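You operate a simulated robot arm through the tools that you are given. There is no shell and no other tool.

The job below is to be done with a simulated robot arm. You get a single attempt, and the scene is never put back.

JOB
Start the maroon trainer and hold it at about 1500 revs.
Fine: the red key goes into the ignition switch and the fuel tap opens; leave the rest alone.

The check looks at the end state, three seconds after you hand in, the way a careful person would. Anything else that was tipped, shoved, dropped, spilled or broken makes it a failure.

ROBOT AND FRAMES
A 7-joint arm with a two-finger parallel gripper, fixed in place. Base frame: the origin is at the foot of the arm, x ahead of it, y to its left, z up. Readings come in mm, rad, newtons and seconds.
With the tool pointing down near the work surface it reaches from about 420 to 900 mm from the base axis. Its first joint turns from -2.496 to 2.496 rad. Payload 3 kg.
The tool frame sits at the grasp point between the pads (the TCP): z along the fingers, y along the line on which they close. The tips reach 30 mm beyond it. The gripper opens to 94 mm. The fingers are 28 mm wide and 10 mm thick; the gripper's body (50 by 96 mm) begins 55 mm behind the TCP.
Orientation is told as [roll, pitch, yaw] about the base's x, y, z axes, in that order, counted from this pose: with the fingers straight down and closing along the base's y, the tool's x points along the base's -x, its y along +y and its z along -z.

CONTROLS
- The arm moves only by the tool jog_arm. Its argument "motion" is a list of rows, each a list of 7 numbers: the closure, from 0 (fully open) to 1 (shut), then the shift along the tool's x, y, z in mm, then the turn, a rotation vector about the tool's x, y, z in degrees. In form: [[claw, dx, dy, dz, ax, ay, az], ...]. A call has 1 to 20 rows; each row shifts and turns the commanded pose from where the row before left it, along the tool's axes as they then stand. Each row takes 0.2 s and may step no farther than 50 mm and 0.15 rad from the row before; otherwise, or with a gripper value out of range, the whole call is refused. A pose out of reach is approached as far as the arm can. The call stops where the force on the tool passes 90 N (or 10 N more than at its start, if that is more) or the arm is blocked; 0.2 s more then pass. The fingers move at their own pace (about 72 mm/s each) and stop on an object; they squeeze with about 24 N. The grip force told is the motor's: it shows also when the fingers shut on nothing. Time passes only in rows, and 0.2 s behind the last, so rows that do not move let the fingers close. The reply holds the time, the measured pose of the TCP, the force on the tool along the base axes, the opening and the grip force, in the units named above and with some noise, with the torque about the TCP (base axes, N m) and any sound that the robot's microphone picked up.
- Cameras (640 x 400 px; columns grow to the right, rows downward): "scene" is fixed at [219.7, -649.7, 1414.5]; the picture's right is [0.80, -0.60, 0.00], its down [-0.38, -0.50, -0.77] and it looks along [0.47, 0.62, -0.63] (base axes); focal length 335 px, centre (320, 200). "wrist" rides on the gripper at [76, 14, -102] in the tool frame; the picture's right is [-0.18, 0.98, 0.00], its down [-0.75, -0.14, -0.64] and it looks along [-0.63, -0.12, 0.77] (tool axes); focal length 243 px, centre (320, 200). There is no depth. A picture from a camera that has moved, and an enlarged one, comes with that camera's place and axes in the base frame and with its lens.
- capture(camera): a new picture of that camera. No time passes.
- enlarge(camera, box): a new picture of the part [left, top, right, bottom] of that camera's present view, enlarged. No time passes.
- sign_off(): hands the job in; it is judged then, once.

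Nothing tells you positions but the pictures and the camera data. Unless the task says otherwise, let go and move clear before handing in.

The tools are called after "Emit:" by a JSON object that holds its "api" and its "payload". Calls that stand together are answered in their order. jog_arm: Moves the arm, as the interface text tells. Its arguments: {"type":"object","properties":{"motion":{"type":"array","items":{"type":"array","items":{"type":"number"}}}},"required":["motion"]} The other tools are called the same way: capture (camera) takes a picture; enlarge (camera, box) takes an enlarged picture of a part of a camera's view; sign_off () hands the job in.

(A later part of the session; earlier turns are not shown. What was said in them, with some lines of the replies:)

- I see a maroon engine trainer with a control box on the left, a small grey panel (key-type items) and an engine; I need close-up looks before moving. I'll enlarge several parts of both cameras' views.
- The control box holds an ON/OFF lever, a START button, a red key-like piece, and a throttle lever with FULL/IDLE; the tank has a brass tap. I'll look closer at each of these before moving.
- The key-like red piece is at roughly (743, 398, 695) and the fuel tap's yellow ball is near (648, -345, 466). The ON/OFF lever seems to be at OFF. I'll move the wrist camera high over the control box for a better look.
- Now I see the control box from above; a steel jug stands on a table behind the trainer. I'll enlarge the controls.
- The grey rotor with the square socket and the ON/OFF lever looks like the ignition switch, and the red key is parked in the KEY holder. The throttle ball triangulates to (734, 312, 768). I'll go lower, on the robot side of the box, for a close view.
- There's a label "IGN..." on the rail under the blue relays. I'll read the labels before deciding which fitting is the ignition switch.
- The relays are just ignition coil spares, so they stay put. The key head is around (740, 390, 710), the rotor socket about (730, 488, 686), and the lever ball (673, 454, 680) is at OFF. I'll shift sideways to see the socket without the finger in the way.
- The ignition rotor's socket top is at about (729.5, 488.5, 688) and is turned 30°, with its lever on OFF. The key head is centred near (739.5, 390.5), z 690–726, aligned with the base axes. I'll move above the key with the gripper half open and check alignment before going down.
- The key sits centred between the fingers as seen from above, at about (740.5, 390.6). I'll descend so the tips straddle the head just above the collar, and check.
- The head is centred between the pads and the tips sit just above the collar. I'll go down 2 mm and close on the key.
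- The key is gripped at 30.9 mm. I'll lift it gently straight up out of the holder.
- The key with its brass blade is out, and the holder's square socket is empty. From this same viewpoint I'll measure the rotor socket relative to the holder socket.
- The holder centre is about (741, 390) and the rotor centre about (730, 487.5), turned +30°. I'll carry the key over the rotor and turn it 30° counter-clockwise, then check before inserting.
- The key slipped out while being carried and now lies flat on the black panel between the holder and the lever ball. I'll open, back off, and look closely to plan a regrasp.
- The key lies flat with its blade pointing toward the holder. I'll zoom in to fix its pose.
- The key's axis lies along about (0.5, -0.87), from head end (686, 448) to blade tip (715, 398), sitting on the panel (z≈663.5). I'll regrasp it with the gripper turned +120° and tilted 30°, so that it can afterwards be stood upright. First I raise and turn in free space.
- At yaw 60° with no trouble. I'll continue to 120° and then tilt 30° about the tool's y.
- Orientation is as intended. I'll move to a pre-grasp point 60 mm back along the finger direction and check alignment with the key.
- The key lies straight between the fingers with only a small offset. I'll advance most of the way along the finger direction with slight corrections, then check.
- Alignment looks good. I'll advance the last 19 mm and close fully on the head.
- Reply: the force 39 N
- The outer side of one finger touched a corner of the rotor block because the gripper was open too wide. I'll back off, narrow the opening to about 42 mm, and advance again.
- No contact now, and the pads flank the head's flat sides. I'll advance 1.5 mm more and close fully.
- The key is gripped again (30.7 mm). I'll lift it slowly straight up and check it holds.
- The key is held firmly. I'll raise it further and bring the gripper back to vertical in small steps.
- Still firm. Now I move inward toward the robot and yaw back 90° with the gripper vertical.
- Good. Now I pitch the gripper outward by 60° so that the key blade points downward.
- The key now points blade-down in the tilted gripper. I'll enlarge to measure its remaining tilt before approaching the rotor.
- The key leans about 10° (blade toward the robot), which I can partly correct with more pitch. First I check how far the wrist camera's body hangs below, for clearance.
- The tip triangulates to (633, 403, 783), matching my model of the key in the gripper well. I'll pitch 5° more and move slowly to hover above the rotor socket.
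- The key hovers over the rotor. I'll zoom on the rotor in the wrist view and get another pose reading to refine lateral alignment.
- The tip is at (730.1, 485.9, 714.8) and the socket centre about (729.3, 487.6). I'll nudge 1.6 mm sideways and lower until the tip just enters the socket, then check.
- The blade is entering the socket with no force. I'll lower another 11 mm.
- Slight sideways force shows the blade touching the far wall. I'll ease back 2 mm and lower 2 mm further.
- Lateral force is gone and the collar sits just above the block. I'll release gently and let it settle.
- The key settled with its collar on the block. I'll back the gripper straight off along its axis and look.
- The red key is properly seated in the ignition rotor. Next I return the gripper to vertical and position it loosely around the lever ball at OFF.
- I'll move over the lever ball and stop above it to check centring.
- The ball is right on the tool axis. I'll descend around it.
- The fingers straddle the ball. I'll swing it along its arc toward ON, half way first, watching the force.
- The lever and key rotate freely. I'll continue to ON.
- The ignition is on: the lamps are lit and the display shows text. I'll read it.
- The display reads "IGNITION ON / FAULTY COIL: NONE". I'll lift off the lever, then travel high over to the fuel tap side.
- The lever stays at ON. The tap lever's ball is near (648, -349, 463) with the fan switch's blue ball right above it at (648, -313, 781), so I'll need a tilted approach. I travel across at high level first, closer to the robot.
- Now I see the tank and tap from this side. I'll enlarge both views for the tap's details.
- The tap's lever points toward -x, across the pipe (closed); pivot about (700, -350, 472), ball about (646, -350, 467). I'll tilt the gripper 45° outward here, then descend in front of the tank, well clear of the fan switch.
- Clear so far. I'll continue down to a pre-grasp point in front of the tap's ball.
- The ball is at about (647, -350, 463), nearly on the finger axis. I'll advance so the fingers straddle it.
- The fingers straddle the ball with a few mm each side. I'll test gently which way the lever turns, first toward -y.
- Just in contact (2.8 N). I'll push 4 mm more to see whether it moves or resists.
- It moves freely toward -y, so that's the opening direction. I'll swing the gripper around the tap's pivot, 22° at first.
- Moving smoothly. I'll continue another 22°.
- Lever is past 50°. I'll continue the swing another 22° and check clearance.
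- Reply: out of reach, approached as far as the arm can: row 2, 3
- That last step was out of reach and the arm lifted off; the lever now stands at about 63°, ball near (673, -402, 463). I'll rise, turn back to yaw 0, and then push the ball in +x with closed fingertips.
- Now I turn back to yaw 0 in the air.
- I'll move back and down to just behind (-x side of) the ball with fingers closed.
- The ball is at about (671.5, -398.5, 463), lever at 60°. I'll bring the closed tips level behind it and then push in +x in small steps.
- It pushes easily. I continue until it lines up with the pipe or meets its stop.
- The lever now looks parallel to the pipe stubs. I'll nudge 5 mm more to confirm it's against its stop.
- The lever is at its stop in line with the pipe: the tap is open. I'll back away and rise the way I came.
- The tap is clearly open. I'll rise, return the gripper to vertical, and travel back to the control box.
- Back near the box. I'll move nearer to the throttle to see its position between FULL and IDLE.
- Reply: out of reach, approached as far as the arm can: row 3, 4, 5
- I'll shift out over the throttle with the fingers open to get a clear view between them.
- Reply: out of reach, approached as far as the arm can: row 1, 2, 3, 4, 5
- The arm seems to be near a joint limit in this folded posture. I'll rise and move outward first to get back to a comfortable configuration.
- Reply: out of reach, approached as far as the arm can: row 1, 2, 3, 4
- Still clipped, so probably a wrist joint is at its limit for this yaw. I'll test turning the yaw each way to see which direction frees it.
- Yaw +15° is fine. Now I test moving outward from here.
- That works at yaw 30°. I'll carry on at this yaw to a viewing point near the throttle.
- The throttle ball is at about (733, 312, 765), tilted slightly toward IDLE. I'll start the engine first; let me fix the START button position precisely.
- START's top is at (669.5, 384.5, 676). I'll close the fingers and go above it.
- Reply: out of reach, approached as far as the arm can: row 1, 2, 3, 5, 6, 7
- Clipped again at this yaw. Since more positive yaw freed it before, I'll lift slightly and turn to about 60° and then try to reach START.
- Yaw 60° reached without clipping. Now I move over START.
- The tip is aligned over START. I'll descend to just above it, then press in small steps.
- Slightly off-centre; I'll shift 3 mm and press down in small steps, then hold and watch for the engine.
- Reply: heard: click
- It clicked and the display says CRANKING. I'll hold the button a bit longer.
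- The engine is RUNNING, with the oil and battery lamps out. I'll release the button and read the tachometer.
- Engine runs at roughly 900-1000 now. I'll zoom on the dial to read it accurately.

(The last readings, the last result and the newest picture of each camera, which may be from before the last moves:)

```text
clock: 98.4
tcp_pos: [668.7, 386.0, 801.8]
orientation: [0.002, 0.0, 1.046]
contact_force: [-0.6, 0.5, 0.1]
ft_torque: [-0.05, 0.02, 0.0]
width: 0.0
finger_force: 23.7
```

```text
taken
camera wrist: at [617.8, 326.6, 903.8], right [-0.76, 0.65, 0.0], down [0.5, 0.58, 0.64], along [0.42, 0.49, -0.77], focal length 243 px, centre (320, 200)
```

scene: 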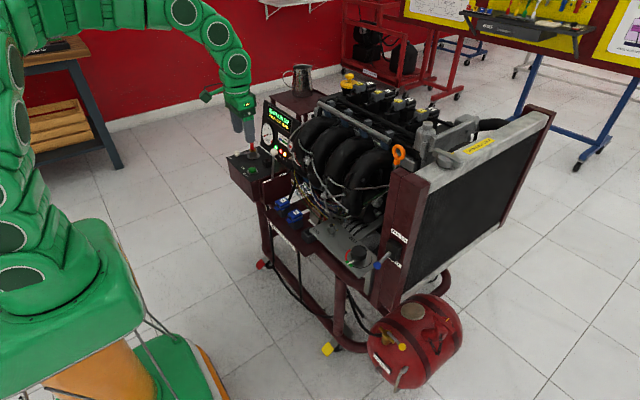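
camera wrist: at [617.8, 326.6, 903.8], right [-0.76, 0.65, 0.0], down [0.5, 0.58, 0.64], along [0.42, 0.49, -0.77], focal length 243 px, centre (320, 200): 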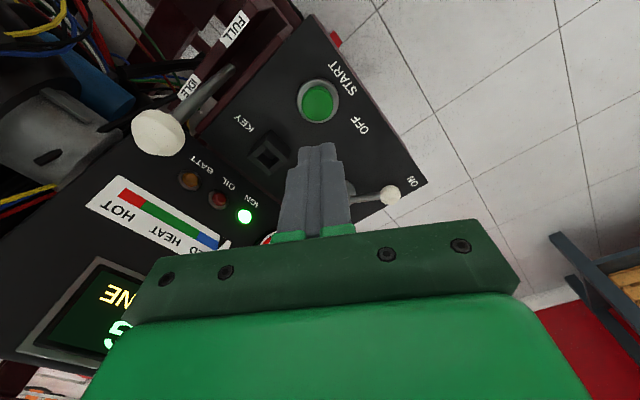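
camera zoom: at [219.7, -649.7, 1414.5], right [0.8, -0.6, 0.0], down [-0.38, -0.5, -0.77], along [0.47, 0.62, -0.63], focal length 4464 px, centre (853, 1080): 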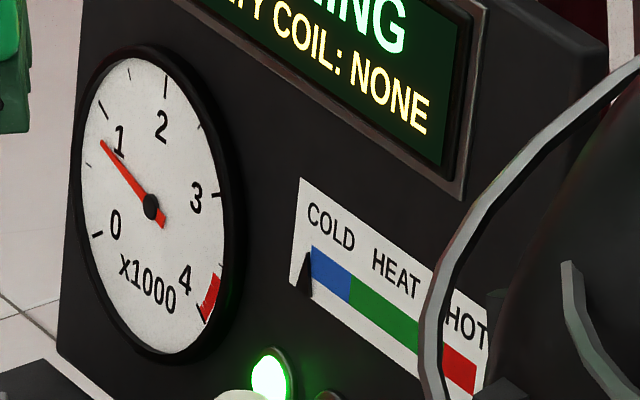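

Idling at about 850 rpm, so the lever is at its idle position now and must go toward FULL (-x). I'll position above the throttle ball with the fingers part open.

Emit:
{"api": "jog_arm", "payload": {"motion": [[0.5, 0, 0, -40, 0, 0, 0], [0.5, 0, 0, -30, 0, 0, 0], [0.5, 10.6, -31, 0, 0, 0, 0], [0.5, 10.6, -31, 0, 0, 0, 0], [0.5, 10.6, -31, 0, 0, 0, 0], [0.5, 0, 0, 0, 0, 0, 0]]}}

Emit:
{"api": "capture", "payload": {"camera": "wrist"}}

Emit:
{"api": "enlarge", "payload": {"camera": "wrist", "box": [240, 80, 400, 180]}}

Emit:
{"api": "enlarge", "payload": {"camera": "scene", "box": [240, 95, 336, 170]}}

```text
clock: 99.8
tcp_pos: [734.5, 308.7, 873.5]
orientation: [0.001, 0.001, 1.048]
contact_force: [0.5, 0.2, 0.2]
ft_torque: [0.0, -0.02, 0.05]
width: 46.8
finger_force: 0.0
```

```text
taken
camera wrist: at [684.7, 249.3, 974.0], right [-0.76, 0.65, 0.0], down [0.5, 0.58, 0.64], along [0.42, 0.49, -0.77], focal length 243 px, centre (320, 200)
```

wrist: 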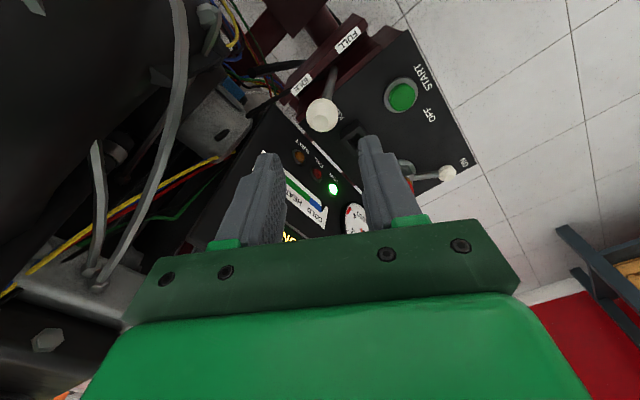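

```text
4.00 times, centred on (320, 130) of wrist
camera zoom: at [684.7, 249.3, 974.0], right [-0.76, 0.65, 0.0], down [0.5, 0.58, 0.64], along [0.42, 0.49, -0.77], focal length 970 px, centre (320, 480)
```

zoom: 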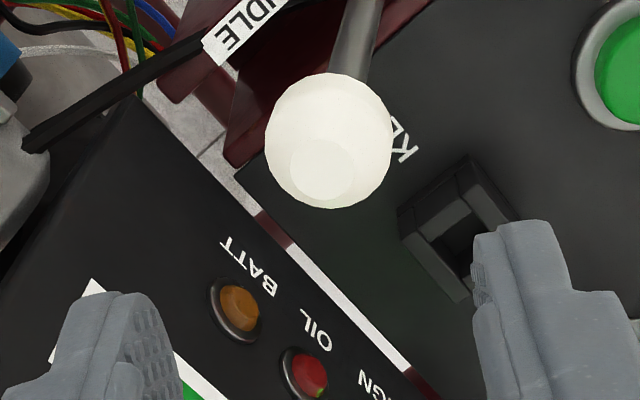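

```text
5.33 times, centred on (288, 132) of scene
camera zoom: at [219.7, -649.7, 1414.5], right [0.8, -0.6, 0.0], down [-0.38, -0.5, -0.77], along [0.47, 0.62, -0.63], focal length 1786 px, centre (491, 560)
```

zoom: 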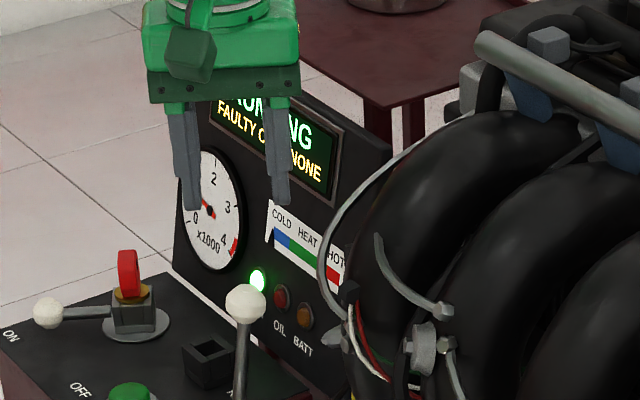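

The ball lies nearly on the tool axis. I'll descend around it and close on it gently.

Emit:
{"api": "jog_arm", "payload": {"motion": [[0.5, -2, 1.5, 30, 0, 0, 0], [0.5, 0, 0, 30, 0, 0, 0], [0.5, 0, 0, 25, 0, 0, 0], [0.5, 0, 0, 12, 0, 0, 0], [0.5, 0, 0, 0, 0, 0, 0]]}}

Emit:
{"api": "enlarge", "payload": {"camera": "wrist", "box": [240, 110, 400, 210]}}

Emit:
{"api": "enlarge", "payload": {"camera": "scene", "box": [240, 95, 336, 170]}}

```text
clock: 101.0
tcp_pos: [733.0, 313.5, 774.6]
orientation: [-0.001, 0.0, 1.048]
contact_force: [0.3, -0.7, -0.3]
ft_torque: [0.02, -0.01, -0.03]
width: 47.1
finger_force: 0.1
```

```text
4.00 times, centred on (320, 160) of wrist
camera zoom: at [682.3, 254.3, 876.6], right [-0.76, 0.65, 0.0], down [0.5, 0.58, 0.64], along [0.42, 0.49, -0.77], focal length 970 px, centre (320, 360)
```

zoom: 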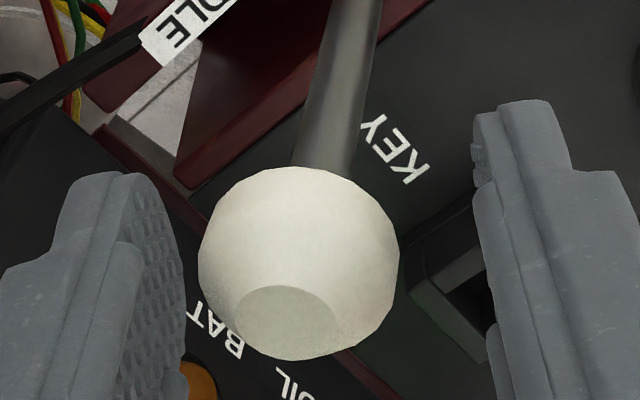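

```text
5.33 times, centred on (288, 132) of scene
camera zoom: at [219.7, -649.7, 1414.5], right [0.8, -0.6, 0.0], down [-0.38, -0.5, -0.77], along [0.47, 0.62, -0.63], focal length 1786 px, centre (491, 560)
```

zoom: 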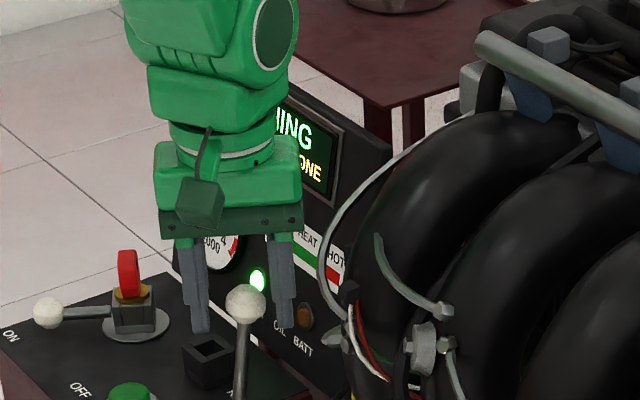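

The ball sits about 4 mm to one side; I'll centre on it and then close.

Emit:
{"api": "jog_arm", "payload": {"motion": [[0.5, 0, -4, 0, 0, 0, 0], [0.62, 0, 0, 0, 0, 0, 0], [0.66, 0, 0, 0, 0, 0, 0], [0.66, 0, 0, 0, 0, 0, 0]]}}

Emit:
{"api": "enlarge", "payload": {"camera": "wrist", "box": [240, 110, 400, 210]}}

```text
clock: 102.0
tcp_pos: [736.7, 311.1, 774.8]
orientation: [0.0, 0.0, 1.047]
contact_force: [0.4, 0.5, 0.1]
ft_torque: [0.01, 0.01, 0.06]
width: 32.1
finger_force: 0.1
```

```text
4.00 times, centred on (320, 160) of wrist
camera zoom: at [686.0, 252.3, 876.9], right [-0.76, 0.65, 0.0], down [0.5, 0.58, 0.64], along [0.42, 0.49, -0.77], focal length 970 px, centre (320, 360)
```

zoom: 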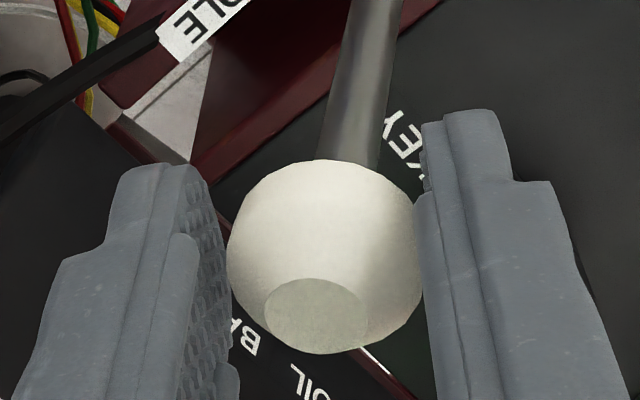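

The fingers straddle the ball loosely. I'll push it about 10 mm toward FULL (-x), ease back, and lift to read the tachometer.

Emit:
{"api": "jog_arm", "payload": {"motion": [[0.66, 2, 3.46, 0, 0, 0, 0], [0.66, 2, 3.46, 0, 0, 0, 0], [0.66, 2, 3.46, 0, 0, 0, 0], [0.66, 0.75, 1.3, 0, 0, 0, 0], [0.66, 0, 0, 0, 0, 0, 0]]}}

Emit:
{"api": "enlarge", "payload": {"camera": "wrist", "box": [240, 110, 400, 210]}}

Emit:
{"api": "enlarge", "payload": {"camera": "scene", "box": [240, 95, 336, 170]}}

```text
clock: 103.2
tcp_pos: [722.4, 311.1, 777.0]
orientation: [0.0, -0.002, 1.048]
contact_force: [0.1, -0.6, 0.7]
ft_torque: [0.01, -0.01, -0.04]
width: 32.2
finger_force: 0.3
```

```text
4.00 times, centred on (320, 160) of wrist
camera zoom: at [672.4, 252.0, 878.0], right [-0.76, 0.65, 0.0], down [0.5, 0.58, 0.64], along [0.42, 0.49, -0.77], focal length 970 px, centre (320, 360)
```

zoom: 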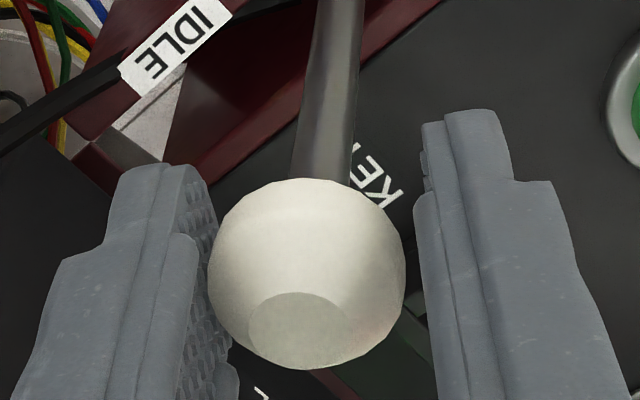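

```text
5.33 times, centred on (288, 132) of scene
camera zoom: at [219.7, -649.7, 1414.5], right [0.8, -0.6, 0.0], down [-0.38, -0.5, -0.77], along [0.47, 0.62, -0.63], focal length 1786 px, centre (491, 560)
```

zoom: 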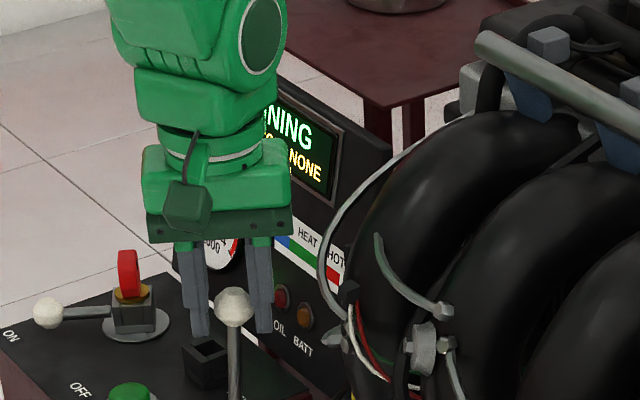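

The lever moved about 11 mm. I'll ease back 2 mm and lift clear to read the dial.

Emit:
{"api": "jog_arm", "payload": {"motion": [[0.62, -1, -1.7, 0, 0, 0, 0], [0.6, 0, 0, -10, 0, 0, 0], [0.6, 0, 0, -40, 0, 0, 0], [0.6, 0, 0, -45, 0, 0, 0], [0.6, 0, 0, -45, 0, 0, 0], [0.6, 0, 0, 0, 0, 0, 0]]}}

Emit:
{"api": "enlarge", "payload": {"camera": "scene", "box": [255, 95, 319, 155]}}

Emit:
{"api": "enlarge", "payload": {"camera": "scene", "box": [270, 119, 290, 149]}}

```text
clock: 104.6
tcp_pos: [725.4, 308.9, 916.7]
orientation: [0.0, 0.001, 1.048]
contact_force: [-0.6, -0.7, -0.2]
ft_torque: [0.0, -0.03, -0.01]
width: 37.6
finger_force: 0.0
```

```text
6.67 times, centred on (287, 125) of scene
camera zoom: at [219.7, -649.7, 1414.5], right [0.8, -0.6, 0.0], down [-0.38, -0.5, -0.77], along [0.47, 0.62, -0.63], focal length 2232 px, centre (540, 700)
```

zoom: 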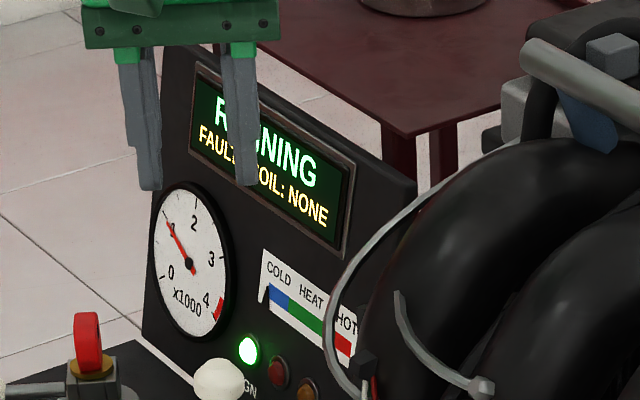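

```text
13.33 times, centred on (280, 134) of scene
camera zoom: at [219.7, -649.7, 1414.5], right [0.8, -0.6, 0.0], down [-0.38, -0.5, -0.77], along [0.47, 0.62, -0.63], focal length 4464 px, centre (853, 1080)
```

zoom: 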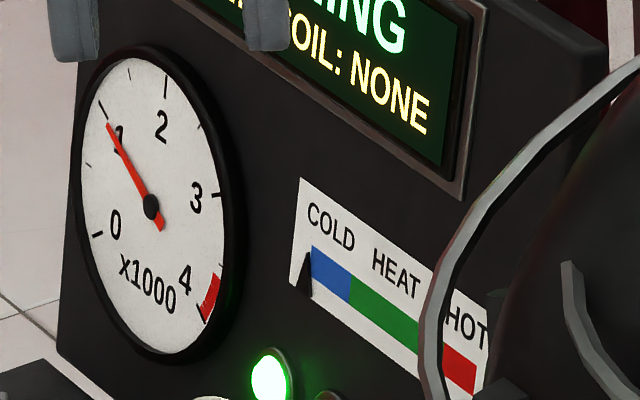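

It reads 1000 now. I'll check it's steady before pushing further.

Emit:
{"api": "jog_arm", "payload": {"motion": [[0.6, 0, 0, 0, 0, 0, 0], [0.6, 0, 0, 0, 0, 0, 0], [0.6, 0, 0, 0, 0, 0, 0], [0.6, 0, 0, 0, 0, 0, 0]]}}

Emit:
{"api": "enlarge", "payload": {"camera": "scene", "box": [270, 119, 290, 149]}}

Emit:
{"api": "enlarge", "payload": {"camera": "scene", "box": [250, 140, 314, 200]}}

Emit:
{"api": "enlarge", "payload": {"camera": "wrist", "box": [240, 50, 400, 150]}}

```text
clock: 105.6
tcp_pos: [725.3, 310.3, 916.4]
orientation: [0.0, -0.001, 1.047]
contact_force: [-0.3, -0.3, 0.2]
ft_torque: [-0.02, -0.05, 0.01]
width: 37.7
finger_force: 0.0
```

```text
13.33 times, centred on (280, 134) of scene
camera zoom: at [219.7, -649.7, 1414.5], right [0.8, -0.6, 0.0], down [-0.38, -0.5, -0.77], along [0.47, 0.62, -0.63], focal length 4464 px, centre (853, 1080)
```

zoom: 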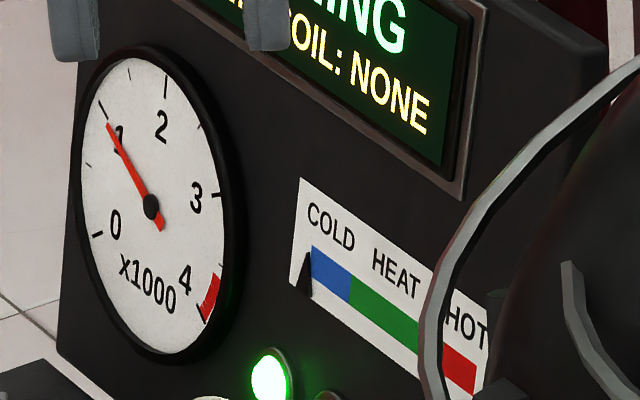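

```text
6.67 times, centred on (282, 170) of scene
camera zoom: at [219.7, -649.7, 1414.5], right [0.8, -0.6, 0.0], down [-0.38, -0.5, -0.77], along [0.47, 0.62, -0.63], focal length 2232 px, centre (573, 400)
```

zoom: 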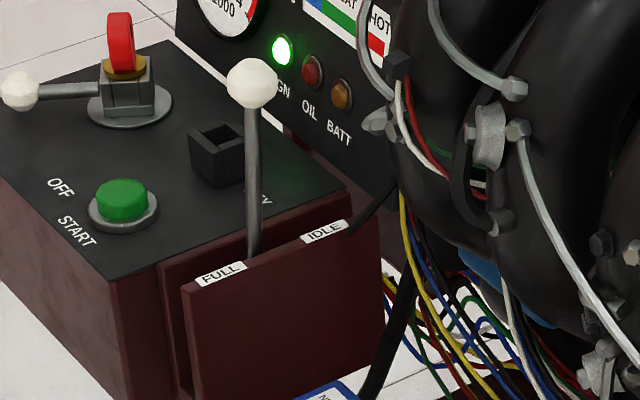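

```text
4.00 times, centred on (320, 100) of wrist
camera zoom: at [675.5, 250.3, 1017.9], right [-0.76, 0.65, 0.0], down [0.5, 0.58, 0.64], along [0.42, 0.49, -0.77], focal length 970 px, centre (320, 600)
```

zoom: 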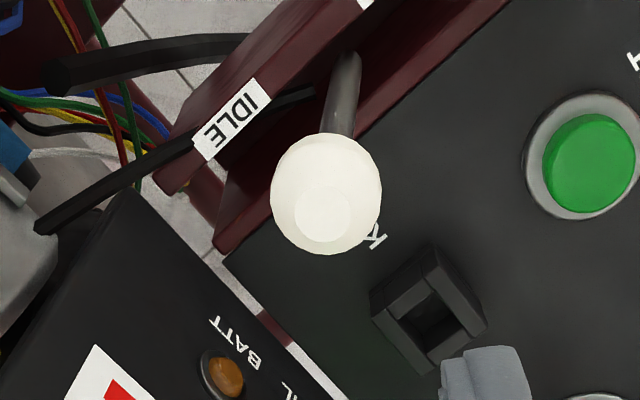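

Steady at 1000 rpm and the lever holds its place. About 10 mm gave +150 rpm, so I'll descend again and push roughly 20 mm further.

Emit:
{"api": "jog_arm", "payload": {"motion": [[0.55, 0, 0, 45, 0, 0, 0], [0.55, 0, 0, 45, 0, 0, 0], [0.55, 0, 0, 35, 0, 0, 0], [0.55, 0, 0, 15, 0, 0, 0], [0.66, 0, 0, 0, 0, 0, 0], [0.66, 0, 0, 0, 0, 0, 0], [0.66, 2.5, 4.33, 0, 0, 0, 0], [0.66, 2.5, 4.33, 0, 0, 0, 0], [0.66, 2.5, 4.33, 0, 0, 0, 0], [0.66, 2.5, 4.33, 0, 0, 0, 0], [0.66, 2.5, 4.33, 0, 0, 0, 0], [0.66, 0, 0, 0, 0, 0, 0]]}}

Emit:
{"api": "enlarge", "payload": {"camera": "wrist", "box": [240, 110, 400, 210]}}

Emit:
{"api": "enlarge", "payload": {"camera": "scene", "box": [255, 95, 319, 155]}}

```text
clock: 108.2
tcp_pos: [699.6, 311.5, 773.7]
orientation: [0.001, 0.0, 1.048]
contact_force: [-0.3, -0.6, -0.6]
ft_torque: [-0.02, 0.01, 0.04]
width: 32.2
finger_force: 0.0
```

```text
4.00 times, centred on (320, 160) of wrist
camera zoom: at [649.6, 251.6, 877.1], right [-0.76, 0.65, 0.0], down [0.5, 0.58, 0.64], along [0.42, 0.49, -0.77], focal length 970 px, centre (320, 360)
```

zoom: 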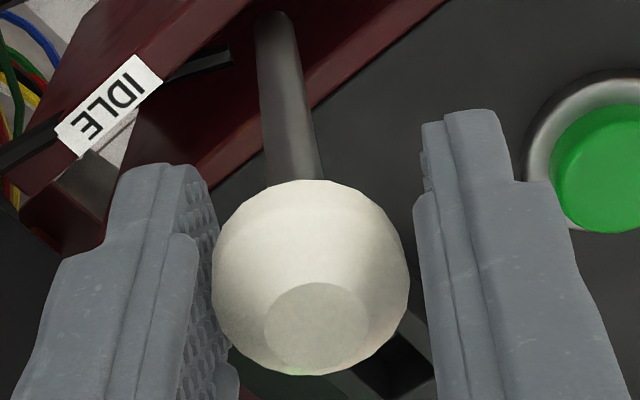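

```text
6.67 times, centred on (287, 125) of scene
camera zoom: at [219.7, -649.7, 1414.5], right [0.8, -0.6, 0.0], down [-0.38, -0.5, -0.77], along [0.47, 0.62, -0.63], focal length 2232 px, centre (540, 700)
```

zoom: 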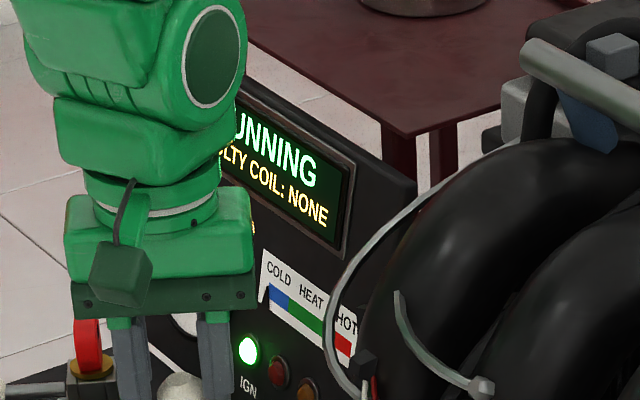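

The lever moved about another 20 mm. I'll ease back and lift to read.

Emit:
{"api": "jog_arm", "payload": {"motion": [[0.62, -1, -1.7, 0, 0, 0, 0], [0.6, 0, 0, -10, 0, 0, 0], [0.6, 0, 0, -40, 0, 0, 0], [0.6, 0, 0, -45, 0, 0, 0], [0.6, 0, 0, -45, 0, 0, 0], [0.6, 0, 0, 0, 0, 0, 0], [0.6, 0, 0, 0, 0, 0, 0], [0.6, 0, 0, 0, 0, 0, 0]]}}

Emit:
{"api": "enlarge", "payload": {"camera": "scene", "box": [270, 119, 290, 149]}}

Emit:
{"api": "enlarge", "payload": {"camera": "scene", "box": [250, 140, 314, 200]}}

Emit:
{"api": "enlarge", "payload": {"camera": "wrist", "box": [240, 50, 400, 150]}}

```text
clock: 110.0
tcp_pos: [702.2, 308.8, 916.2]
orientation: [0.0, 0.003, 1.047]
contact_force: [0.0, 0.0, -0.4]
ft_torque: [0.02, 0.02, 0.01]
width: 37.8
finger_force: 0.1
```

```text
13.33 times, centred on (280, 134) of scene
camera zoom: at [219.7, -649.7, 1414.5], right [0.8, -0.6, 0.0], down [-0.38, -0.5, -0.77], along [0.47, 0.62, -0.63], focal length 4464 px, centre (853, 1080)
```

zoom: 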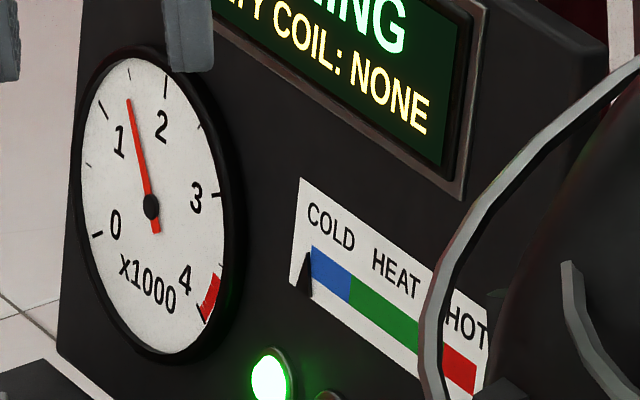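

```text
6.67 times, centred on (282, 170) of scene
camera zoom: at [219.7, -649.7, 1414.5], right [0.8, -0.6, 0.0], down [-0.38, -0.5, -0.77], along [0.47, 0.62, -0.63], focal length 2232 px, centre (573, 400)
```

zoom: 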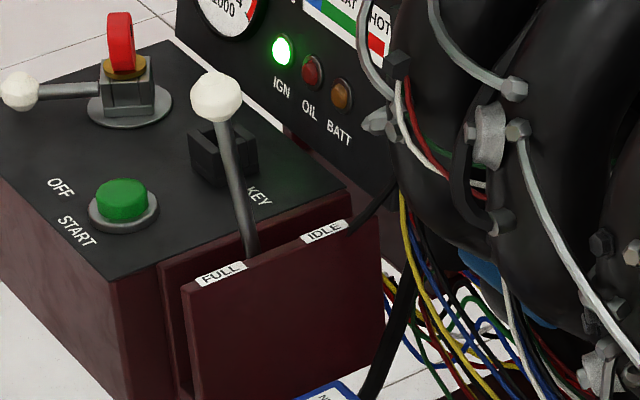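

```text
4.00 times, centred on (320, 100) of wrist
camera zoom: at [652.4, 250.0, 1019.0], right [-0.76, 0.65, 0.0], down [0.5, 0.58, 0.64], along [0.42, 0.49, -0.77], focal length 970 px, centre (320, 600)
```

zoom: 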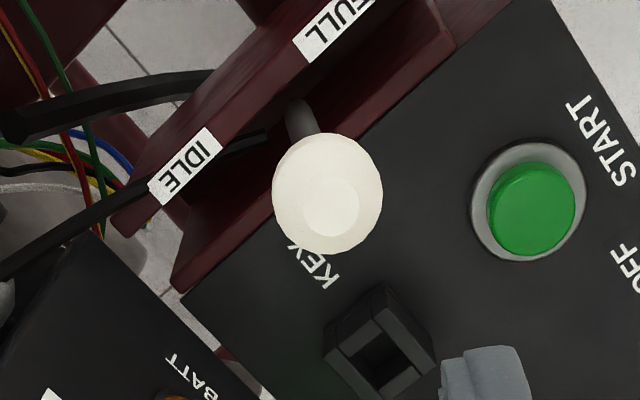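

It reads around 1430-1450 now. I'll zoom in for a more exact reading.

Emit:
{"api": "enlarge", "payload": {"camera": "scene", "box": [273, 121, 289, 131]}}

Emit:
{"api": "enlarge", "payload": {"camera": "scene", "box": [273, 121, 293, 149]}}

```text
16.00 times, centred on (281, 126) of scene
camera zoom: at [219.7, -649.7, 1414.5], right [0.8, -0.6, 0.0], down [-0.38, -0.5, -0.77], along [0.47, 0.62, -0.63], focal length 5357 px, centre (944, 1384)
```

zoom: 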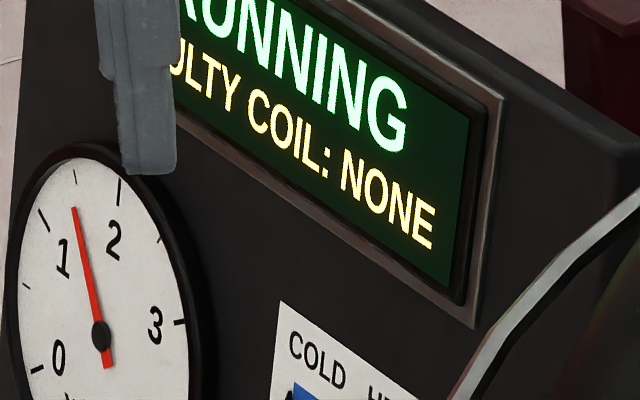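

```text
14.29 times, centred on (283, 135) of scene
camera zoom: at [219.7, -649.7, 1414.5], right [0.8, -0.6, 0.0], down [-0.38, -0.5, -0.77], along [0.47, 0.62, -0.63], focal length 4783 px, centre (849, 1129)
```

zoom: 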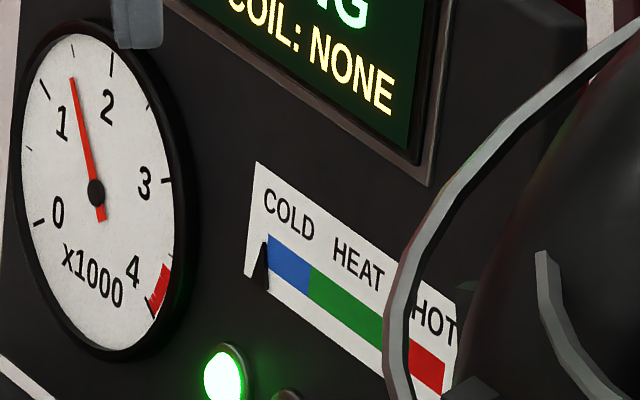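

Careful interpolation gives about 1420 rpm, and the slope is ~18 rpm per mm, so about 4 mm more is needed. I'll descend and push a small amount.

Emit:
{"api": "jog_arm", "payload": {"motion": [[0.6, 0, 0, 45, 0, 0, 0], [0.6, 0, 0, 45, 0, 0, 0], [0.6, 0, 0, 35, 0, 0, 0], [0.6, 0, 0, 15, 0, 0, 0], [0.66, 0, 0, 0, 0, 0, 0], [0.66, 1, 1.73, 0, 0, 0, 0], [0.66, 1, 1.73, 0, 0, 0, 0], [0.66, 1, 1.73, 0, 0, 0, 0], [0.66, 0, 0, 0, 0, 0, 0], [0.62, -1.2, -2, 0, 0, 0, 0], [0.6, 0, 0, -10, 0, 0, 0], [0.6, 0, 0, -40, 0, 0, 0], [0.6, 0, 0, -45, 0, 0, 0], [0.6, 0, 0, -45, 0, 0, 0], [0.6, 0, 0, 0, 0, 0, 0], [0.6, 0, 0, 0, 0, 0, 0], [0.6, 0, 0, 0, 0, 0, 0]]}}

Emit:
{"api": "enlarge", "payload": {"camera": "scene", "box": [273, 121, 289, 131]}}

Emit:
{"api": "enlarge", "payload": {"camera": "scene", "box": [270, 119, 290, 149]}}

```text
clock: 113.6
tcp_pos: [698.6, 311.6, 916.6]
orientation: [0.0, 0.0, 1.048]
contact_force: [0.5, 0.5, 0.4]
ft_torque: [0.0, -0.01, 0.01]
width: 37.4
finger_force: 0.0
```

```text
16.00 times, centred on (281, 126) of scene
camera zoom: at [219.7, -649.7, 1414.5], right [0.8, -0.6, 0.0], down [-0.38, -0.5, -0.77], along [0.47, 0.62, -0.63], focal length 5357 px, centre (944, 1384)
```

zoom: 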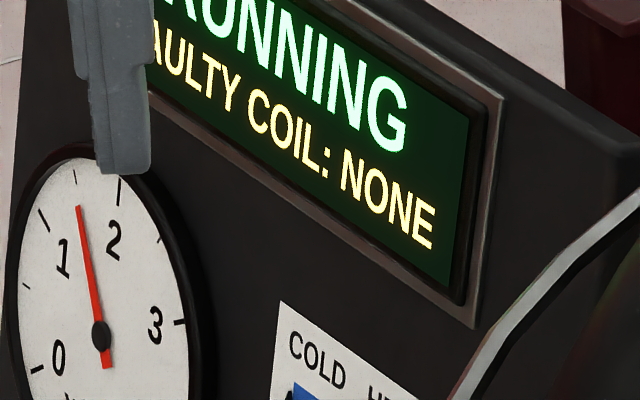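

```text
13.33 times, centred on (280, 134) of scene
camera zoom: at [219.7, -649.7, 1414.5], right [0.8, -0.6, 0.0], down [-0.38, -0.5, -0.77], along [0.47, 0.62, -0.63], focal length 4464 px, centre (853, 1080)
```

zoom: 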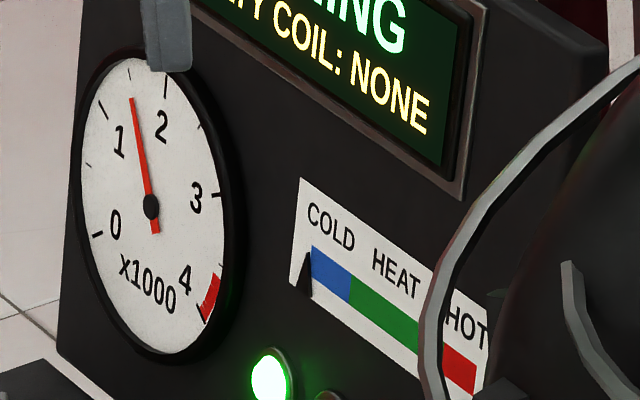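

The needle sits just by the 1.5 mark, but it stands proud of the dial so parallax matters from this oblique angle. I'll take full-zoom views of the dial to calibrate the reading.

Emit:
{"api": "enlarge", "payload": {"camera": "scene", "box": [265, 119, 305, 144]}}

Emit:
{"api": "enlarge", "payload": {"camera": "scene", "box": [265, 126, 305, 151]}}

Emit:
{"api": "capture", "payload": {"camera": "wrist"}}

```text
16.00 times, centred on (285, 132) of scene
camera zoom: at [219.7, -649.7, 1414.5], right [0.8, -0.6, 0.0], down [-0.38, -0.5, -0.77], along [0.47, 0.62, -0.63], focal length 5357 px, centre (880, 1296)
```

zoom: 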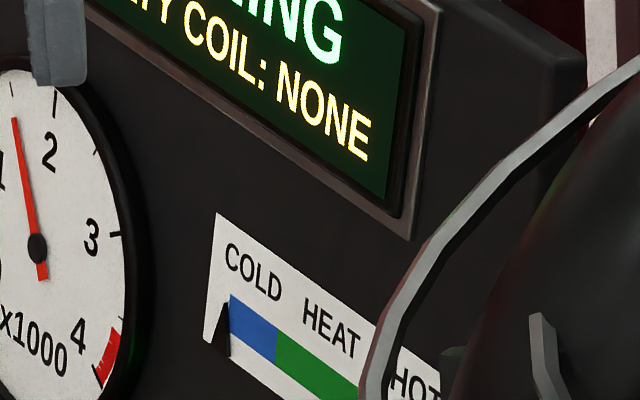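

```text
16.00 times, centred on (285, 138) of scene
camera zoom: at [219.7, -649.7, 1414.5], right [0.8, -0.6, 0.0], down [-0.38, -0.5, -0.77], along [0.47, 0.62, -0.63], focal length 5357 px, centre (880, 1184)
```

zoom: 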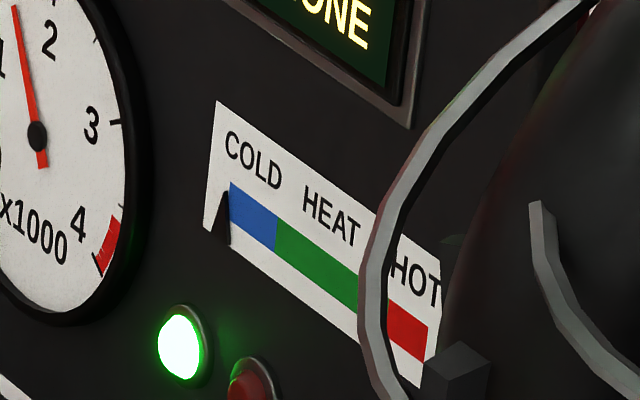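

```text
taken
camera wrist: at [647.8, 252.9, 1019.3], right [-0.76, 0.65, 0.0], down [0.5, 0.58, 0.64], along [0.42, 0.49, -0.77], focal length 243 px, centre (320, 200)
```

wrist: 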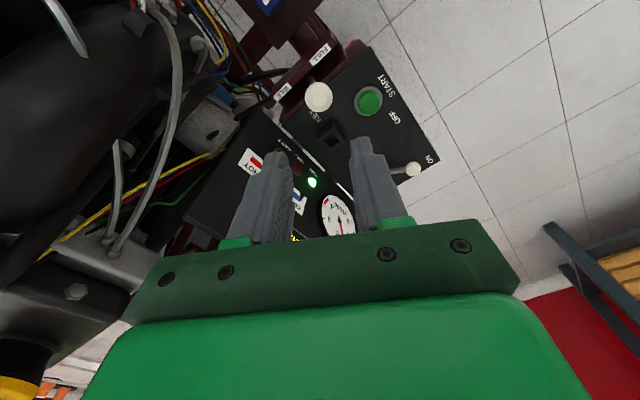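

I'll get a frontal look at the dial with the wrist camera: move back in front of the panel, then pitch the gripper up so the camera faces it.

Emit:
{"api": "jog_arm", "payload": {"motion": [[0.6, -16, 43, 0, 0, 0, 0], [0.6, -16, 43, 0, 0, 0, 0], [0.6, -16, 43, 0, 0, 0, 0], [0.6, 0, 0, 0, 0, 0, 7.5], [0.6, 0, 0, 0, 0, 0, 7.5], [0.6, 0, 0, 0, 0, 0, 0]]}}

```text
clock: 115.0
tcp_pos: [610.1, 416.7, 917.0]
orientation: [0.0, 0.0, 0.785]
contact_force: [0.4, 0.7, 0.0]
ft_torque: [0.0, -0.01, 0.0]
width: 37.5
finger_force: 0.0
```

Emit:
{"api": "jog_arm", "payload": {"motion": [[0.6, 0, 0, 0, 0, -7.5, 0], [0.6, 0, 0, 0, 0, -7.5, 0], [0.6, 0, 0, 0, 0, -7.5, 0], [0.6, 0, 0, 0, 0, -7.5, 0], [0.6, 0, 0, 0, 0, -7.5, 0], [0.6, 0, 0, 0, 0, -7.5, 0], [0.6, 0, 0, 0, 0, 0, 0]]}}

Emit:
{"api": "capture", "payload": {"camera": "wrist"}}

```text
clock: 116.6
tcp_pos: [610.5, 416.3, 915.5]
orientation: [-0.002, -0.784, 0.784]
contact_force: [-0.1, 0.3, 0.1]
ft_torque: [-0.01, 0.0, 0.03]
width: 38.0
finger_force: 0.1
```

```text
taken
camera wrist: at [512.0, 337.0, 933.8], right [-0.6, 0.79, 0.13], down [0.16, -0.04, 0.99], along [0.78, 0.62, -0.1], focal length 243 px, centre (320, 200)
```

wrist: 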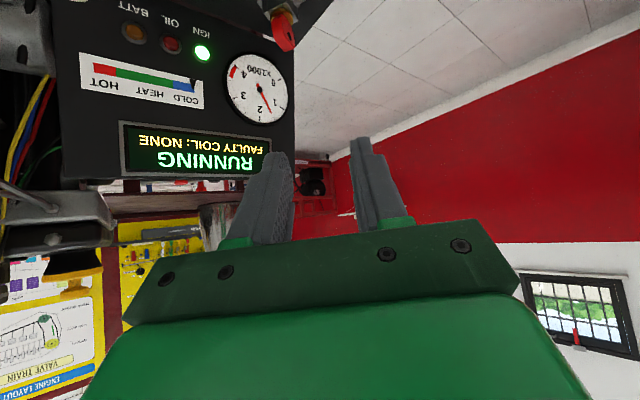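

A good view of the tach. I'll enlarge it.

Emit:
{"api": "enlarge", "payload": {"camera": "wrist", "box": [217, 62, 297, 112]}}

Emit:
{"api": "enlarge", "payload": {"camera": "wrist", "box": [237, 75, 277, 100]}}

```text
8.00 times, centred on (257, 87) of wrist
camera zoom: at [512.0, 337.0, 933.8], right [-0.6, 0.79, 0.13], down [0.16, -0.04, 0.99], along [0.78, 0.62, -0.1], focal length 1941 px, centre (824, 1104)
```

zoom: 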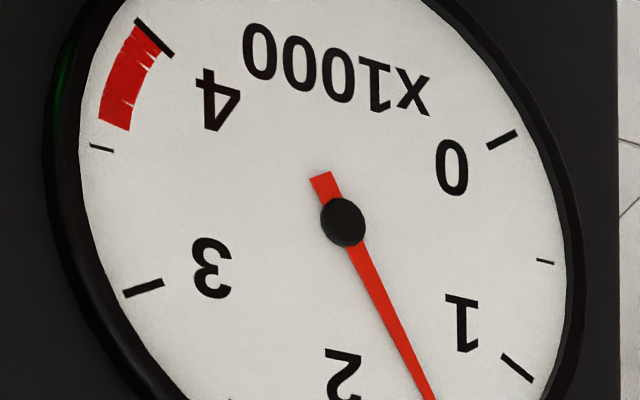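

```text
16.00 times, centred on (257, 88) of wrist
camera zoom: at [512.0, 337.0, 933.8], right [-0.6, 0.79, 0.13], down [0.16, -0.04, 0.99], along [0.78, 0.62, -0.1], focal length 3882 px, centre (1328, 2000)
```

zoom: 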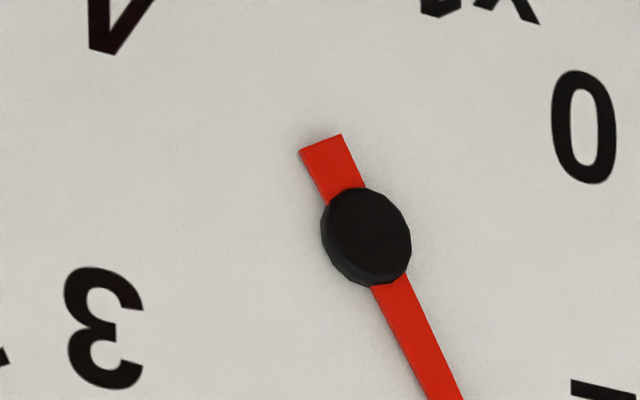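

Excellent view. I'll shift the crop down to include the needle tip and the 1, 1.5 and 2 marks.

Emit:
{"api": "enlarge", "payload": {"camera": "wrist", "box": [213, 76, 301, 131]}}

Emit:
{"api": "enlarge", "payload": {"camera": "wrist", "box": [205, 50, 317, 120]}}

Emit:
{"api": "enlarge", "payload": {"camera": "wrist", "box": [193, 52, 321, 132]}}

```text
7.27 times, centred on (257, 104) of wrist
camera zoom: at [512.0, 337.0, 933.8], right [-0.6, 0.79, 0.13], down [0.16, -0.04, 0.99], along [0.78, 0.62, -0.1], focal length 1764 px, centre (778, 902)
```

zoom: 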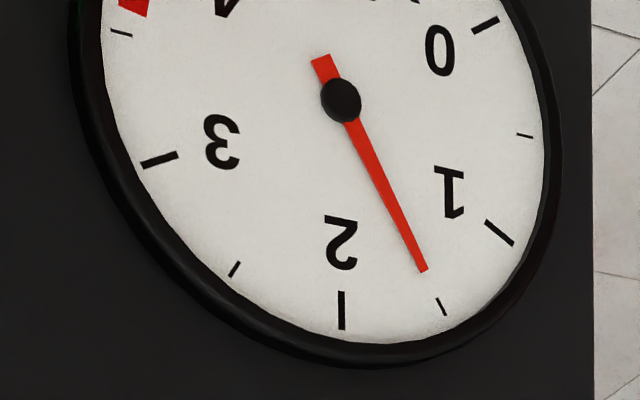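

```text
5.71 times, centred on (261, 85) of wrist
camera zoom: at [512.0, 337.0, 933.8], right [-0.6, 0.79, 0.13], down [0.16, -0.04, 0.99], along [0.78, 0.62, -0.1], focal length 1386 px, centre (657, 857)
```

zoom: 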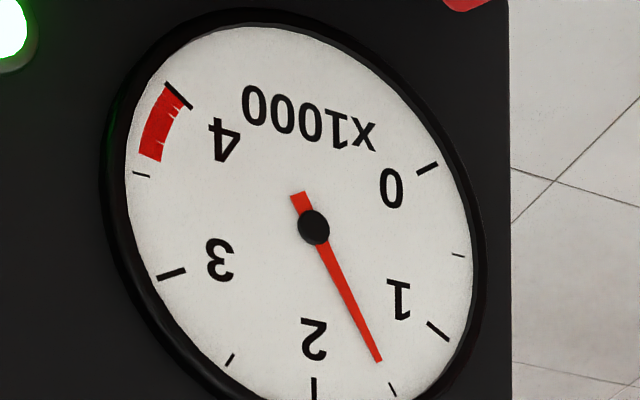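

```text
5.00 times, centred on (257, 92) of wrist
camera zoom: at [512.0, 337.0, 933.8], right [-0.6, 0.79, 0.13], down [0.16, -0.04, 0.99], along [0.78, 0.62, -0.1], focal length 1213 px, centre (635, 740)
```

zoom: 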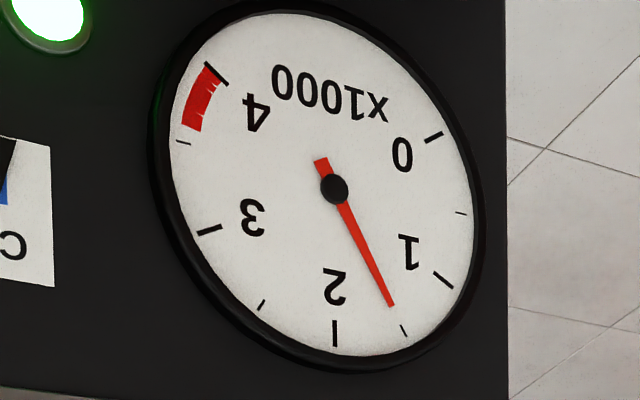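

From this view the needle sits slightly above 1.5; allowing for parallax I estimate 1550. I'll move the camera to a truly frontal position to settle it.

Emit:
{"api": "jog_arm", "payload": {"motion": [[0.6, 2.5, 22.5, 36.3, 0, 0, 0], [0.6, 2.5, 22.5, 36.3, 0, 0, 0], [0.6, 2.5, 22.5, 36.3, 0, 0, 0], [0.6, 2.5, 22.5, 36.3, 0, 0, 0], [0.6, 2.4, 22.4, 36.2, 0, 0, 0], [0.6, 0, 0, 0, 0, 0, 0]]}}

Emit:
{"api": "capture", "payload": {"camera": "wrist"}}

```text
clock: 118.0
tcp_pos: [616.0, 580.3, 778.1]
orientation: [0.0, -0.785, 0.786]
contact_force: [-0.2, -0.1, -0.3]
ft_torque: [0.0, 0.02, -0.03]
width: 37.8
finger_force: 0.0
```

```text
taken
camera wrist: at [517.0, 500.2, 796.6], right [-0.6, 0.79, 0.13], down [0.16, -0.04, 0.99], along [0.78, 0.61, -0.1], focal length 243 px, centre (320, 200)
```

wrist: 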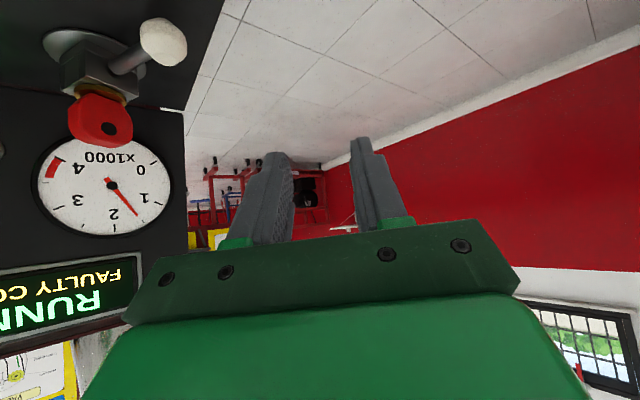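

Emit:
{"api": "enlarge", "payload": {"camera": "wrist", "box": [34, 130, 178, 240]}}

Emit:
{"api": "enlarge", "payload": {"camera": "wrist", "box": [56, 160, 168, 240]}}

```text
3.64 times, centred on (106, 185) of wrist
camera zoom: at [517.0, 500.2, 796.6], right [-0.6, 0.79, 0.13], down [0.16, -0.04, 0.99], along [0.78, 0.61, -0.1], focal length 882 px, centre (1098, 254)
```

zoom: 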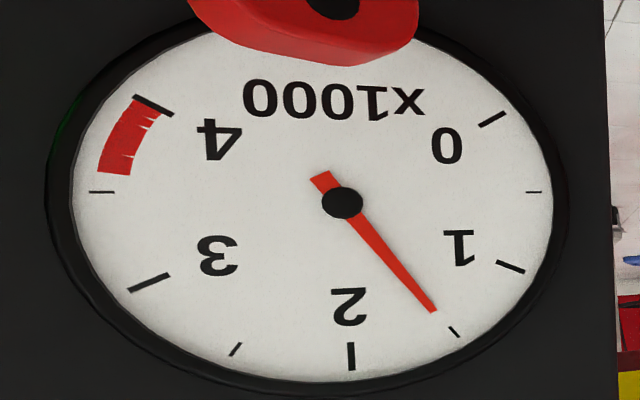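

```text
5.00 times, centred on (112, 200) of wrist
camera zoom: at [517.0, 500.2, 796.6], right [-0.6, 0.79, 0.13], down [0.16, -0.04, 0.99], along [0.78, 0.61, -0.1], focal length 1213 px, centre (1360, 200)
```

zoom: 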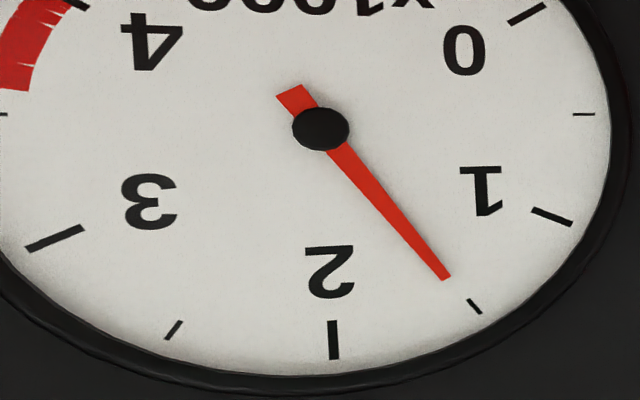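

From this truly frontal view, unprojecting the marks gives needle ≈1508 rpm, right at 1500. I'll move the arm up and clear, then re-check everything.

Emit:
{"api": "jog_arm", "payload": {"motion": [[0.6, -20, 0, -25, 0, 0, 0], [0.6, -25, 0, -30, 0, 0, 0], [0.6, -25, 0, -30, 0, 0, 0], [0.6, -25, 0, -30, 0, 0, 0], [0.6, -25, 0, -30, 0, 0, 0], [0.6, 0, 0, 0, 0, 0, 0], [0.6, 0, 0, 0, 0, 0, 0], [0.6, 0, 0, 0, 0, 0, 0]]}}

Emit:
{"api": "capture", "payload": {"camera": "scene"}}

Emit:
{"api": "enlarge", "payload": {"camera": "scene", "box": [220, 95, 316, 185]}}

Emit:
{"api": "enlarge", "payload": {"camera": "scene", "box": [260, 119, 300, 144]}}

Emit:
{"api": "enlarge", "payload": {"camera": "scene", "box": [300, 190, 460, 400]}}

```text
clock: 119.8
tcp_pos: [604.0, 567.8, 964.3]
orientation: [-0.001, -0.785, 0.786]
contact_force: [0.0, 0.2, 0.4]
ft_torque: [-0.03, -0.02, -0.05]
width: 37.8
finger_force: 0.1
```

```text
taken
```

scene: 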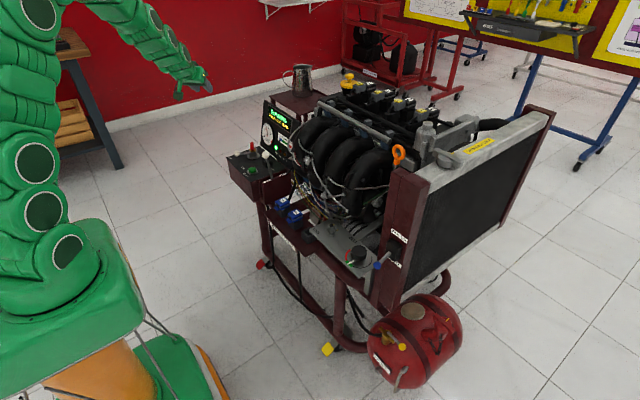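

```text
4.44 times, centred on (268, 140) of scene
camera zoom: at [219.7, -649.7, 1414.5], right [0.8, -0.6, 0.0], down [-0.38, -0.5, -0.77], along [0.47, 0.62, -0.63], focal length 1488 px, centre (551, 467)
```

zoom: 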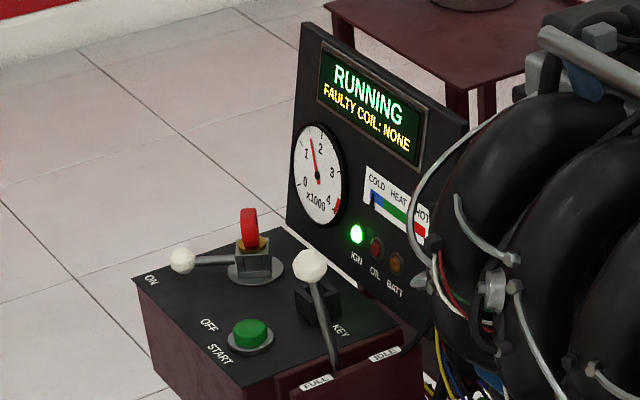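

```text
16.00 times, centred on (280, 132) of scene
camera zoom: at [219.7, -649.7, 1414.5], right [0.8, -0.6, 0.0], down [-0.38, -0.5, -0.77], along [0.47, 0.62, -0.63], focal length 5357 px, centre (960, 1296)
```

zoom: 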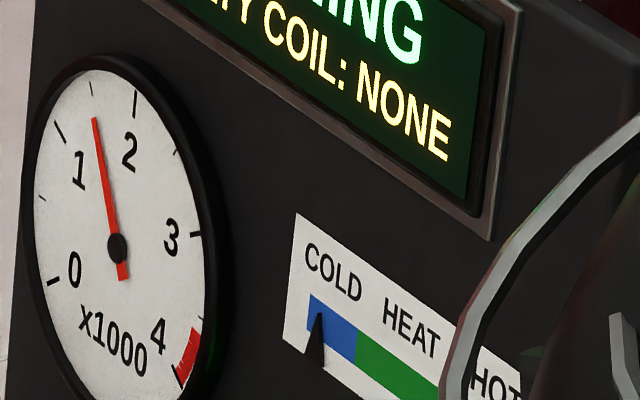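

```text
1.90 times, centred on (380, 295) of scene
camera zoom: at [219.7, -649.7, 1414.5], right [0.8, -0.6, 0.0], down [-0.38, -0.5, -0.77], along [0.47, 0.62, -0.63], focal length 638 px, centre (206, 19)
```

zoom: 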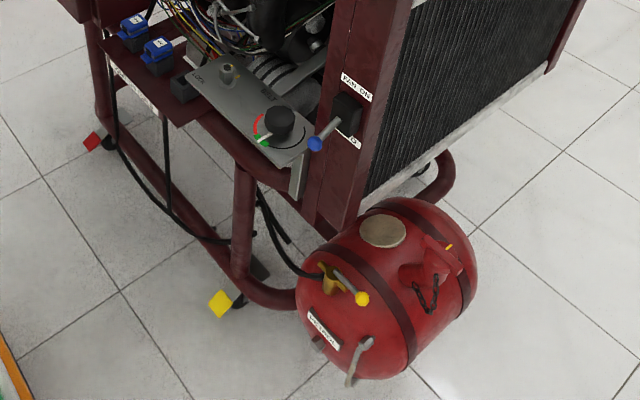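

The display reads RUNNING and the needle holds at the 1.5 mark. The red key is in the ignition switch at ON and the tap lever lies along the pipe. The fan switch, belt knob, coils and jug look unchanged, and the arm is clear. I'm handing in.

Emit:
{"api": "sign_off", "payload": {}}

```text
The job is handed in.
```

The maroon trainer is running and holding at about 1500 revs, and I've handed the job in. From a straight-on view the tachometer read about 1508, and it was still on the 1.5 mark after the arm moved clear.

- **Key:** the red key is in the ignition switch and the lever is at ON. I dropped the key once while carrying it, and it landed on the control panel. I picked it up again and seated it, and saw no damage.
- **Fuel tap:** the tap is open, with its lever against the stop in line with the pipe.
- **Other controls:** to start and set the speed I also pressed START and moved the throttle lever from idle toward FULL. It stayed put after I let go.
- **Contact:** while picking the key up, the outside of a finger pressed briefly on the ignition switch block (about 40 N). The switch worked normally afterwards.

The fan switch, belt knob, ignition coils and jug look the same as at the start.
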